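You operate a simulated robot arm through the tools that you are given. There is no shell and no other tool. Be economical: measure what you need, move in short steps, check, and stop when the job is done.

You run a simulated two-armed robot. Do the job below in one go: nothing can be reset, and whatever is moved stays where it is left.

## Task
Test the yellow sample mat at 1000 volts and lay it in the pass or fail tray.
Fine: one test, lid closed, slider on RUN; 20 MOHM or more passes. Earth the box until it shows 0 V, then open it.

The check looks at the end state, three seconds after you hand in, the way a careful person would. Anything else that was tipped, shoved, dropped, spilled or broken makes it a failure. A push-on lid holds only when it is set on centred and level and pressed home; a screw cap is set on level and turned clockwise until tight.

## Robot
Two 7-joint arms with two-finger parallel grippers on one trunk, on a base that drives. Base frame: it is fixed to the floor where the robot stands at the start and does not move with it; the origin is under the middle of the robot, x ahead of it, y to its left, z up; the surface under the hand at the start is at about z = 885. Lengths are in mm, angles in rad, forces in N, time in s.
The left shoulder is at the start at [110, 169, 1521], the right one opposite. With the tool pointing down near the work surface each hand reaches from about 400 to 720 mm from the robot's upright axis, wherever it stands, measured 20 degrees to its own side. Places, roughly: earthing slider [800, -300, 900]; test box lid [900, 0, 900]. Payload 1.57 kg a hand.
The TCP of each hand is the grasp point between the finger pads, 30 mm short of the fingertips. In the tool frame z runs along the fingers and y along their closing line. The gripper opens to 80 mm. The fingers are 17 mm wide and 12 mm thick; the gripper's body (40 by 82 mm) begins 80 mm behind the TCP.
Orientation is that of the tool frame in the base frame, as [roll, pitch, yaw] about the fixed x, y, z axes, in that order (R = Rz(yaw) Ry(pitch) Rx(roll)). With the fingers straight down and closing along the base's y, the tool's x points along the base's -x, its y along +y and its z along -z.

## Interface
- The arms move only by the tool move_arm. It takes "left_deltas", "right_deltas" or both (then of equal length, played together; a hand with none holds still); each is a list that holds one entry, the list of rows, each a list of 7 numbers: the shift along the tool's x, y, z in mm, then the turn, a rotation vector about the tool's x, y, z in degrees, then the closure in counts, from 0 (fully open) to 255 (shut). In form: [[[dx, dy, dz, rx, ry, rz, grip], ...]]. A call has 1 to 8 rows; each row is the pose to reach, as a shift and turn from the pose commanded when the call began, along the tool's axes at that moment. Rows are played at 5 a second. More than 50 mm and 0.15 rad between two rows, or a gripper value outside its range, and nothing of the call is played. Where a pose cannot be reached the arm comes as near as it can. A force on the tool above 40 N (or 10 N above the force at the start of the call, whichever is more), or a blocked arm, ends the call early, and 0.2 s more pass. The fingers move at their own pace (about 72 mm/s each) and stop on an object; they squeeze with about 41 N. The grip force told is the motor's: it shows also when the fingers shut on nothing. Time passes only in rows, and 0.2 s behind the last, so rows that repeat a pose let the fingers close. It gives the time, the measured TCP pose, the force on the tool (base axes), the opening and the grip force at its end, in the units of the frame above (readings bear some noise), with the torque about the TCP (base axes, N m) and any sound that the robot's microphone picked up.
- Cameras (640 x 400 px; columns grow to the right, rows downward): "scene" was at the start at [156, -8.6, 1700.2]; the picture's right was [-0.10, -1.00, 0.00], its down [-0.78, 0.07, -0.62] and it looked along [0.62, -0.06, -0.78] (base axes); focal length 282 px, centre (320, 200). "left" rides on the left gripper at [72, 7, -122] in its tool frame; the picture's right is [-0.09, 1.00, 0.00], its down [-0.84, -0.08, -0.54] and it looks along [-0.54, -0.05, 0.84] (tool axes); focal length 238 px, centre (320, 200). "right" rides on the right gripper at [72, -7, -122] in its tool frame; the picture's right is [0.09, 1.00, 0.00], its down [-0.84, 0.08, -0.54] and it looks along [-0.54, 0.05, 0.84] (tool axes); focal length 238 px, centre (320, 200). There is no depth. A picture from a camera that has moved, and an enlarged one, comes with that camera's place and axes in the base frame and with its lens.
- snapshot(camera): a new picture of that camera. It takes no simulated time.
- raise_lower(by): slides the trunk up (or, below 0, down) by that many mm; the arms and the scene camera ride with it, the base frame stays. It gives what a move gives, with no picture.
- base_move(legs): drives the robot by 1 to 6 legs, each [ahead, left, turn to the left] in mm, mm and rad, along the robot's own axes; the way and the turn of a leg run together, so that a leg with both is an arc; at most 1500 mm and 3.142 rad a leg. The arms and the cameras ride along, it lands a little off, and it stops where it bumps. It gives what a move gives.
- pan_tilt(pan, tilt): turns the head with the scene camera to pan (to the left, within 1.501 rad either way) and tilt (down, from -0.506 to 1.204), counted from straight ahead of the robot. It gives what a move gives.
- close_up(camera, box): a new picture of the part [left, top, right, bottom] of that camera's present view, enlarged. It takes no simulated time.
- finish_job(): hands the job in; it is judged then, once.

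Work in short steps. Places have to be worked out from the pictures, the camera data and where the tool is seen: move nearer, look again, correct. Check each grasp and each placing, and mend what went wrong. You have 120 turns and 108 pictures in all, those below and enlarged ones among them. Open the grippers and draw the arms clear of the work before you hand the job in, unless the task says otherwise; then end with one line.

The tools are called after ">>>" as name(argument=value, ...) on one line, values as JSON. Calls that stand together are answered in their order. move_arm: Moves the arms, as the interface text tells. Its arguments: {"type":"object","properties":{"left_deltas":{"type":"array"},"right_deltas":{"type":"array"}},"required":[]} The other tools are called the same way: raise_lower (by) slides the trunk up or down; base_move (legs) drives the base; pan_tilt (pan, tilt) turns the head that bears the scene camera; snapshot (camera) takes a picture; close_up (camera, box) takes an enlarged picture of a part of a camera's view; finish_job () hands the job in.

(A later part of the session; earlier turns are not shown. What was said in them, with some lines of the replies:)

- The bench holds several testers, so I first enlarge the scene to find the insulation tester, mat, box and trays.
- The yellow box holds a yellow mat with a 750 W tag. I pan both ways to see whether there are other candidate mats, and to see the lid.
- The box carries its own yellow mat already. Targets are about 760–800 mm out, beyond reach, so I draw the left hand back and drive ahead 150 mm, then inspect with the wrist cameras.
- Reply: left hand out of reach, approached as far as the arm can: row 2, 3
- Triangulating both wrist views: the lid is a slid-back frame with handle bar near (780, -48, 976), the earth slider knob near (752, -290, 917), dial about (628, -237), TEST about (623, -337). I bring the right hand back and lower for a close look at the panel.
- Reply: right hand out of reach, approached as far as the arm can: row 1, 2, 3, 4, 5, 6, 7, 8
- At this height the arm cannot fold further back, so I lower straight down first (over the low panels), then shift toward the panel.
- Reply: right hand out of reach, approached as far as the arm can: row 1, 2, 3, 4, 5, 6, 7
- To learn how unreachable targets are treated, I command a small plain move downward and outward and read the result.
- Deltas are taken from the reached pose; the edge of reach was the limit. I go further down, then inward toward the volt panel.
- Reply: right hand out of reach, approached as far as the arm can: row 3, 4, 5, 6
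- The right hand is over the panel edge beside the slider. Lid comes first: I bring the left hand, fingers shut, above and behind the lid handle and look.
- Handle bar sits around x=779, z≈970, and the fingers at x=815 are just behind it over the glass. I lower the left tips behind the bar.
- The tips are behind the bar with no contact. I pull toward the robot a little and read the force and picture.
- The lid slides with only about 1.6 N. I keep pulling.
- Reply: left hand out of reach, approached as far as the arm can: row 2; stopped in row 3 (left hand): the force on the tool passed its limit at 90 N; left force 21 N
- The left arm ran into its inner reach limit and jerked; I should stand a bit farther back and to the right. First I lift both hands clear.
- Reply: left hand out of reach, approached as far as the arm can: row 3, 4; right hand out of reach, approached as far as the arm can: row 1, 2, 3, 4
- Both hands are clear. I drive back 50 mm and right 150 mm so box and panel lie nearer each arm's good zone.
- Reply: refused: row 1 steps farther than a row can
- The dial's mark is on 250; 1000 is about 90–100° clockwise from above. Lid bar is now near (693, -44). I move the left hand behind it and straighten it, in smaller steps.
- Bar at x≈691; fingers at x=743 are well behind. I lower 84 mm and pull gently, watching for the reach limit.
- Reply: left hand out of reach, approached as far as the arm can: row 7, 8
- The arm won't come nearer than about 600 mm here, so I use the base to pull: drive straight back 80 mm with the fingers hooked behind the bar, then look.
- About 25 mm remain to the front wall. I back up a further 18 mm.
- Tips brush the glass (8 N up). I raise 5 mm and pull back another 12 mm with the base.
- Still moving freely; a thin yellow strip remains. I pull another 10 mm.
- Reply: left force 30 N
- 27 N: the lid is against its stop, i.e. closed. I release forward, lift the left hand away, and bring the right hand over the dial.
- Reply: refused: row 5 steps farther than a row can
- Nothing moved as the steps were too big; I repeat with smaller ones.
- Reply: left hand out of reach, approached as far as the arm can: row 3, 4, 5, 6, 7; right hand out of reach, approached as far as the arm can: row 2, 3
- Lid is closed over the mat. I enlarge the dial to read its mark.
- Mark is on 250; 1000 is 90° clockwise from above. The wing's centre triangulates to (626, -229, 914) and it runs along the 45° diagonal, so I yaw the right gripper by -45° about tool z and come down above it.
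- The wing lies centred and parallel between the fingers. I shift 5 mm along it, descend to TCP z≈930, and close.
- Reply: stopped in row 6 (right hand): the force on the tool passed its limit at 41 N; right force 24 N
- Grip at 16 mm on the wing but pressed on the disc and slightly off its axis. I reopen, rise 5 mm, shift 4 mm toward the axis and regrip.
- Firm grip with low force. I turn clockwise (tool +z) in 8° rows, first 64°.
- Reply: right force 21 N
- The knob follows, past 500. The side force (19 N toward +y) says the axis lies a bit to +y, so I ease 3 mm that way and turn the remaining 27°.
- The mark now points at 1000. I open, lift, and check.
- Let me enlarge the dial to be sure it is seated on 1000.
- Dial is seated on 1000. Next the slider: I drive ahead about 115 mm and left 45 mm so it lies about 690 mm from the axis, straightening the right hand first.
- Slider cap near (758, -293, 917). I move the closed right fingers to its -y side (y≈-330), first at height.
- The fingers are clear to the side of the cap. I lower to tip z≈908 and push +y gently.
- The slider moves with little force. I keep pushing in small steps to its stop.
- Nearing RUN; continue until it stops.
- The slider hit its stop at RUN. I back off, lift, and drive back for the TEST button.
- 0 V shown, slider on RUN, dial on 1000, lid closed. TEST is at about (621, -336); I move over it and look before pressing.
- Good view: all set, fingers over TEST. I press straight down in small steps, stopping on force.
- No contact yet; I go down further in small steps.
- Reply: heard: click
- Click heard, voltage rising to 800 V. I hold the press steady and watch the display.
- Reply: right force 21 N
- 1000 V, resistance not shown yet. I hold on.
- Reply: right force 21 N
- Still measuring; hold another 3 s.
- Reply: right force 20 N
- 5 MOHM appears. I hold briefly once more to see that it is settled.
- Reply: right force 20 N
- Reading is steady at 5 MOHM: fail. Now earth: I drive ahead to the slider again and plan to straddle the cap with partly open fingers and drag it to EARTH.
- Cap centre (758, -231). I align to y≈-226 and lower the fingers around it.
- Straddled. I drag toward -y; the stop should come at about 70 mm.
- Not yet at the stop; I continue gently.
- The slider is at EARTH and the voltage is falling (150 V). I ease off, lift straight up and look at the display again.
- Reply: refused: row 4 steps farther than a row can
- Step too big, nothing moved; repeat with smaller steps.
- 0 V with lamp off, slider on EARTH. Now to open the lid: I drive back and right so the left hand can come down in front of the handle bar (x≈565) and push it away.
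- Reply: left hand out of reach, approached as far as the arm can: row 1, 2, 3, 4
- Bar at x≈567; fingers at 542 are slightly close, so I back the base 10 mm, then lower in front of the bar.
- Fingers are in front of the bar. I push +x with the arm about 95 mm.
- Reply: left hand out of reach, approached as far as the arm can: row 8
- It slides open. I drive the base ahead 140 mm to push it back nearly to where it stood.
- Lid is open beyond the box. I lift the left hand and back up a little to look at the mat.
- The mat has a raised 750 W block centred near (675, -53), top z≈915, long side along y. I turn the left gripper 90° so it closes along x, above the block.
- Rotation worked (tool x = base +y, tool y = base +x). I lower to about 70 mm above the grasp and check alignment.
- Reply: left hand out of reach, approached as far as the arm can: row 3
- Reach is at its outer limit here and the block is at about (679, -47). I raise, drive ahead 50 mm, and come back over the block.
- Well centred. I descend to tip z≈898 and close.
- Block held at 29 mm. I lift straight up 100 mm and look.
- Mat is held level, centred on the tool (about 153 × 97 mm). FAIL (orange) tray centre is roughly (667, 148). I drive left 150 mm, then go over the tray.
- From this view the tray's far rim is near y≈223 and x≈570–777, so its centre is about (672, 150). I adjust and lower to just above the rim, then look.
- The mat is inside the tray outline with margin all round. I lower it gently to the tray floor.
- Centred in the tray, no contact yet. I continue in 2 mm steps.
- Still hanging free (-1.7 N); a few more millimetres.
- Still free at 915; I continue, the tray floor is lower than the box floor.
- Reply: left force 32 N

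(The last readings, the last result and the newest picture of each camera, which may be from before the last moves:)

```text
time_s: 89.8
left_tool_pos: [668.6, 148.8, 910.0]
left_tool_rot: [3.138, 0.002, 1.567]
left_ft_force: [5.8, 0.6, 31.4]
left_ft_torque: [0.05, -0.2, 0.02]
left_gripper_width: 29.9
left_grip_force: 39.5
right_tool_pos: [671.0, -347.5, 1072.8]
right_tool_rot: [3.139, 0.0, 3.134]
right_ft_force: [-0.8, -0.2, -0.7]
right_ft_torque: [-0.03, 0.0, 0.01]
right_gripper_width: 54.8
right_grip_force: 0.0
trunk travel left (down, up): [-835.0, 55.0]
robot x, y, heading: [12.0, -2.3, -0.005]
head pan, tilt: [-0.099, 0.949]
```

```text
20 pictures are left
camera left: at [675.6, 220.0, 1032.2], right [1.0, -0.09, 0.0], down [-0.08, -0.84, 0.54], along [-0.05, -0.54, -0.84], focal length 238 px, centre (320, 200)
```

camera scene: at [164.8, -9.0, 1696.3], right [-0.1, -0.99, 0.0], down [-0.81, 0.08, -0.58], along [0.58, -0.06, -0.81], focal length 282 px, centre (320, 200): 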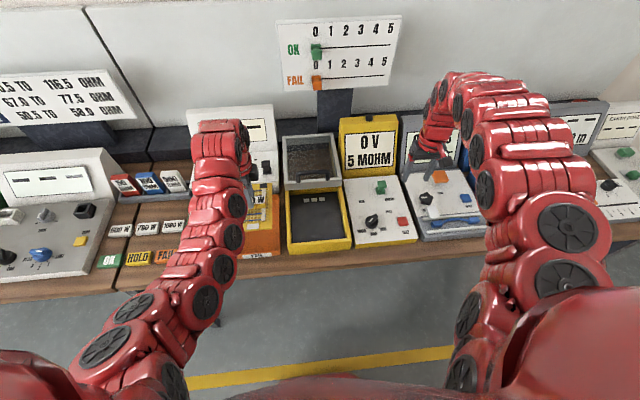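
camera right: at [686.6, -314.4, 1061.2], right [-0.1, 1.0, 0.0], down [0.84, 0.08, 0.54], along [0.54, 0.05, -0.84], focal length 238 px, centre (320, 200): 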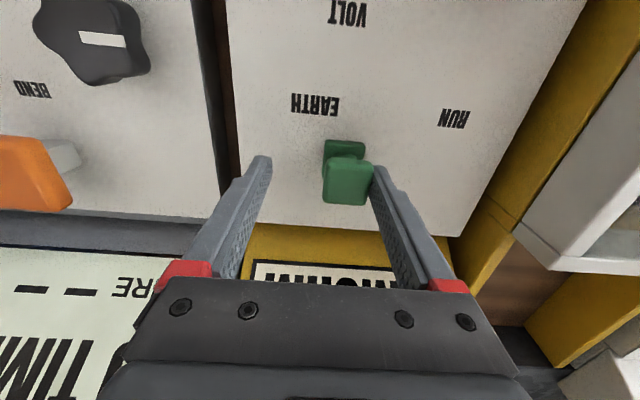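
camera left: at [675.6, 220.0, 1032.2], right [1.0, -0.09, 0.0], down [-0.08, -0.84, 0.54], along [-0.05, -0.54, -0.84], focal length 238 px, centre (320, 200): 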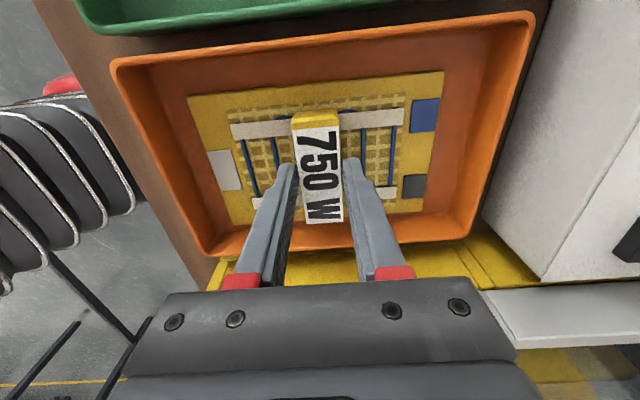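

The mat is on the tray floor (31 N). I relieve 2 mm, open just enough, and rise.

>>> move_arm(left_deltas=[[[0, 0, -3, 0, 0, 0, 255], [0, 0, -3, 0, 0, 0, 90], [0, 0, -3, 0, 0, 0, 64], [0, 0, -15, 0, 0, 0, 64], [0, 0, -50, 0, 0, 0, 64], [0, 0, -95, 0, 0, 0, 64], [0, 0, -130, 0, 0, 0, 64]]])

>>> snapshot(camera="left")

```text
time_s: 91.4
left_tool_pos: [671.0, 150.8, 1039.6]
left_tool_rot: [-3.137, 0.002, 1.568]
left_ft_force: [1.5, 0.0, 0.1]
left_ft_torque: [-0.06, -0.03, -0.02]
left_gripper_width: 59.6
left_grip_force: 0.0
right_tool_pos: [671.5, -346.6, 1071.7]
right_tool_rot: [3.139, -0.002, 3.134]
right_ft_force: [0.2, -0.2, -0.1]
right_ft_torque: [0.01, 0.0, -0.04]
right_gripper_width: 54.8
right_grip_force: 0.1
trunk travel left (down, up): [-835.0, 55.0]
robot x, y, heading: [9.7, -2.1, -0.004]
head pan, tilt: [-0.099, 0.949]
```

```text
19 pictures are left
camera left: at [677.8, 221.9, 1161.9], right [1.0, -0.1, 0.0], down [-0.08, -0.84, 0.54], along [-0.05, -0.54, -0.84], focal length 238 px, centre (320, 200)
```

left: 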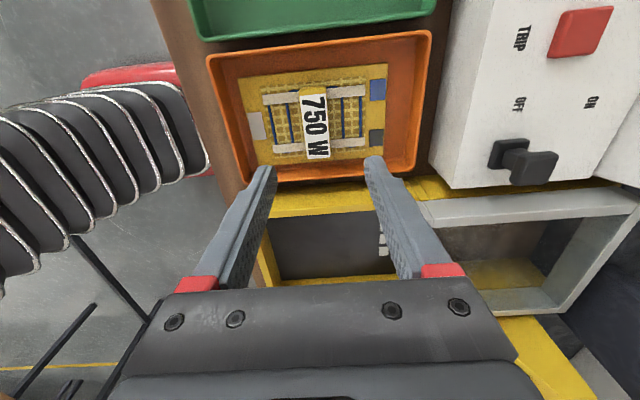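

The mat lies flat in the FAIL tray. I open both grippers, back away from the bench, and take a final look.

>>> move_arm(left_deltas=[[[0, 0, -10, 0, 0, 0, 0], [0, 0, -20, 0, 0, 0, 0]]], right_deltas=[[[0, 0, -10, 0, 0, 0, 0], [0, 0, -20, 0, 0, 0, 0]]])

>>> base_move(legs=[[-350, 0, 0]])

>>> pan_tilt(pan=0.0, tilt=0.7)

>>> snapshot(camera="scene")

```text
time_s: 92.0
left_tool_pos: [669.6, 150.9, 1058.8]
left_tool_rot: [-3.14, -0.001, 1.568]
left_ft_force: [-0.1, -0.7, 1.0]
left_ft_torque: [-0.01, -0.01, 0.02]
left_gripper_width: 79.9
left_grip_force: 0.0
right_tool_pos: [672.9, -345.7, 1092.1]
right_tool_rot: [3.14, -0.001, 3.135]
right_ft_force: [-0.4, -0.1, -0.5]
right_ft_torque: [0.0, 0.01, 0.03]
right_gripper_width: 79.8
right_grip_force: 0.2
trunk travel left (down, up): [-835.0, 55.0]
robot x, y, heading: [16.1, -2.2, -0.004]
head pan, tilt: [-0.099, 0.949]
```

```text
time_s: 94.3
left_tool_pos: [315.4, 154.9, 1058.3]
left_tool_rot: [-3.137, 0.001, 1.571]
left_ft_force: [1.1, 0.0, 0.1]
left_ft_torque: [0.01, -0.01, 0.02]
left_gripper_width: 80.1
left_grip_force: 0.1
right_tool_pos: [318.8, -344.3, 1090.9]
right_tool_rot: [3.139, -0.004, 3.139]
right_ft_force: [0.0, 0.6, -0.7]
right_ft_torque: [-0.01, 0.05, -0.04]
right_gripper_width: 80.0
right_grip_force: 0.1
trunk travel left (down, up): [-835.0, 55.0]
robot x, y, heading: [-344.7, 2.0, -0.004]
head pan, tilt: [-0.099, 0.949]
```

```text
time_s: 95.0
left_tool_pos: [313.4, 153.2, 1058.0]
left_tool_rot: [-3.14, 0.002, 1.573]
left_ft_force: [0.0, -0.8, -0.2]
left_ft_torque: [0.0, -0.02, -0.01]
left_gripper_width: 80.1
left_grip_force: 0.1
right_tool_pos: [317.6, -343.4, 1090.8]
right_tool_rot: [3.139, -0.003, 3.138]
right_ft_force: [-0.3, -1.1, 0.3]
right_ft_torque: [-0.01, 0.0, 0.0]
right_gripper_width: 80.4
right_grip_force: 0.0
trunk travel left (down, up): [-835.0, 55.0]
robot x, y, heading: [-346.6, -0.5, -0.003]
head pan, tilt: [0.0, 0.7]
```

```text
18 pictures are left
camera scene: at [-180.0, -1.5, 1716.1], right [0.0, -1.0, 0.0], down [-0.64, 0.0, -0.76], along [0.76, 0.0, -0.64], focal length 282 px, centre (320, 200)
```

scene: 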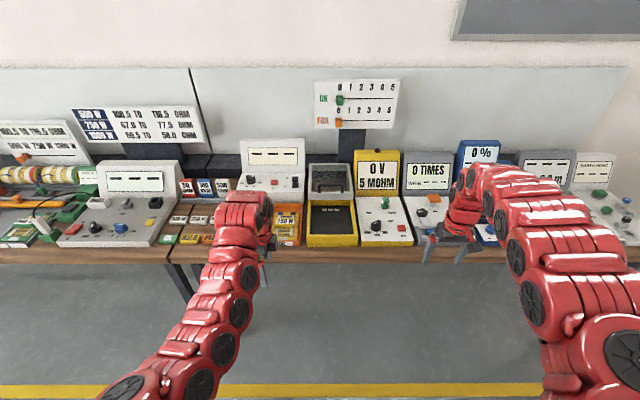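

Everything stands in order: 0 V shown, slider on EARTH, box open and empty, mat in the FAIL tray, arms clear. I hand in.

>>> finish_job()

```text
The job is handed in.
```

The yellow mat failed: one test at 1000 V, lid closed and slider on RUN, gave a steady 5 MOHM against the 20 MOHM limit. I earthed the box until it showed 0 V, opened it, and laid the mat flat in the FAIL tray.
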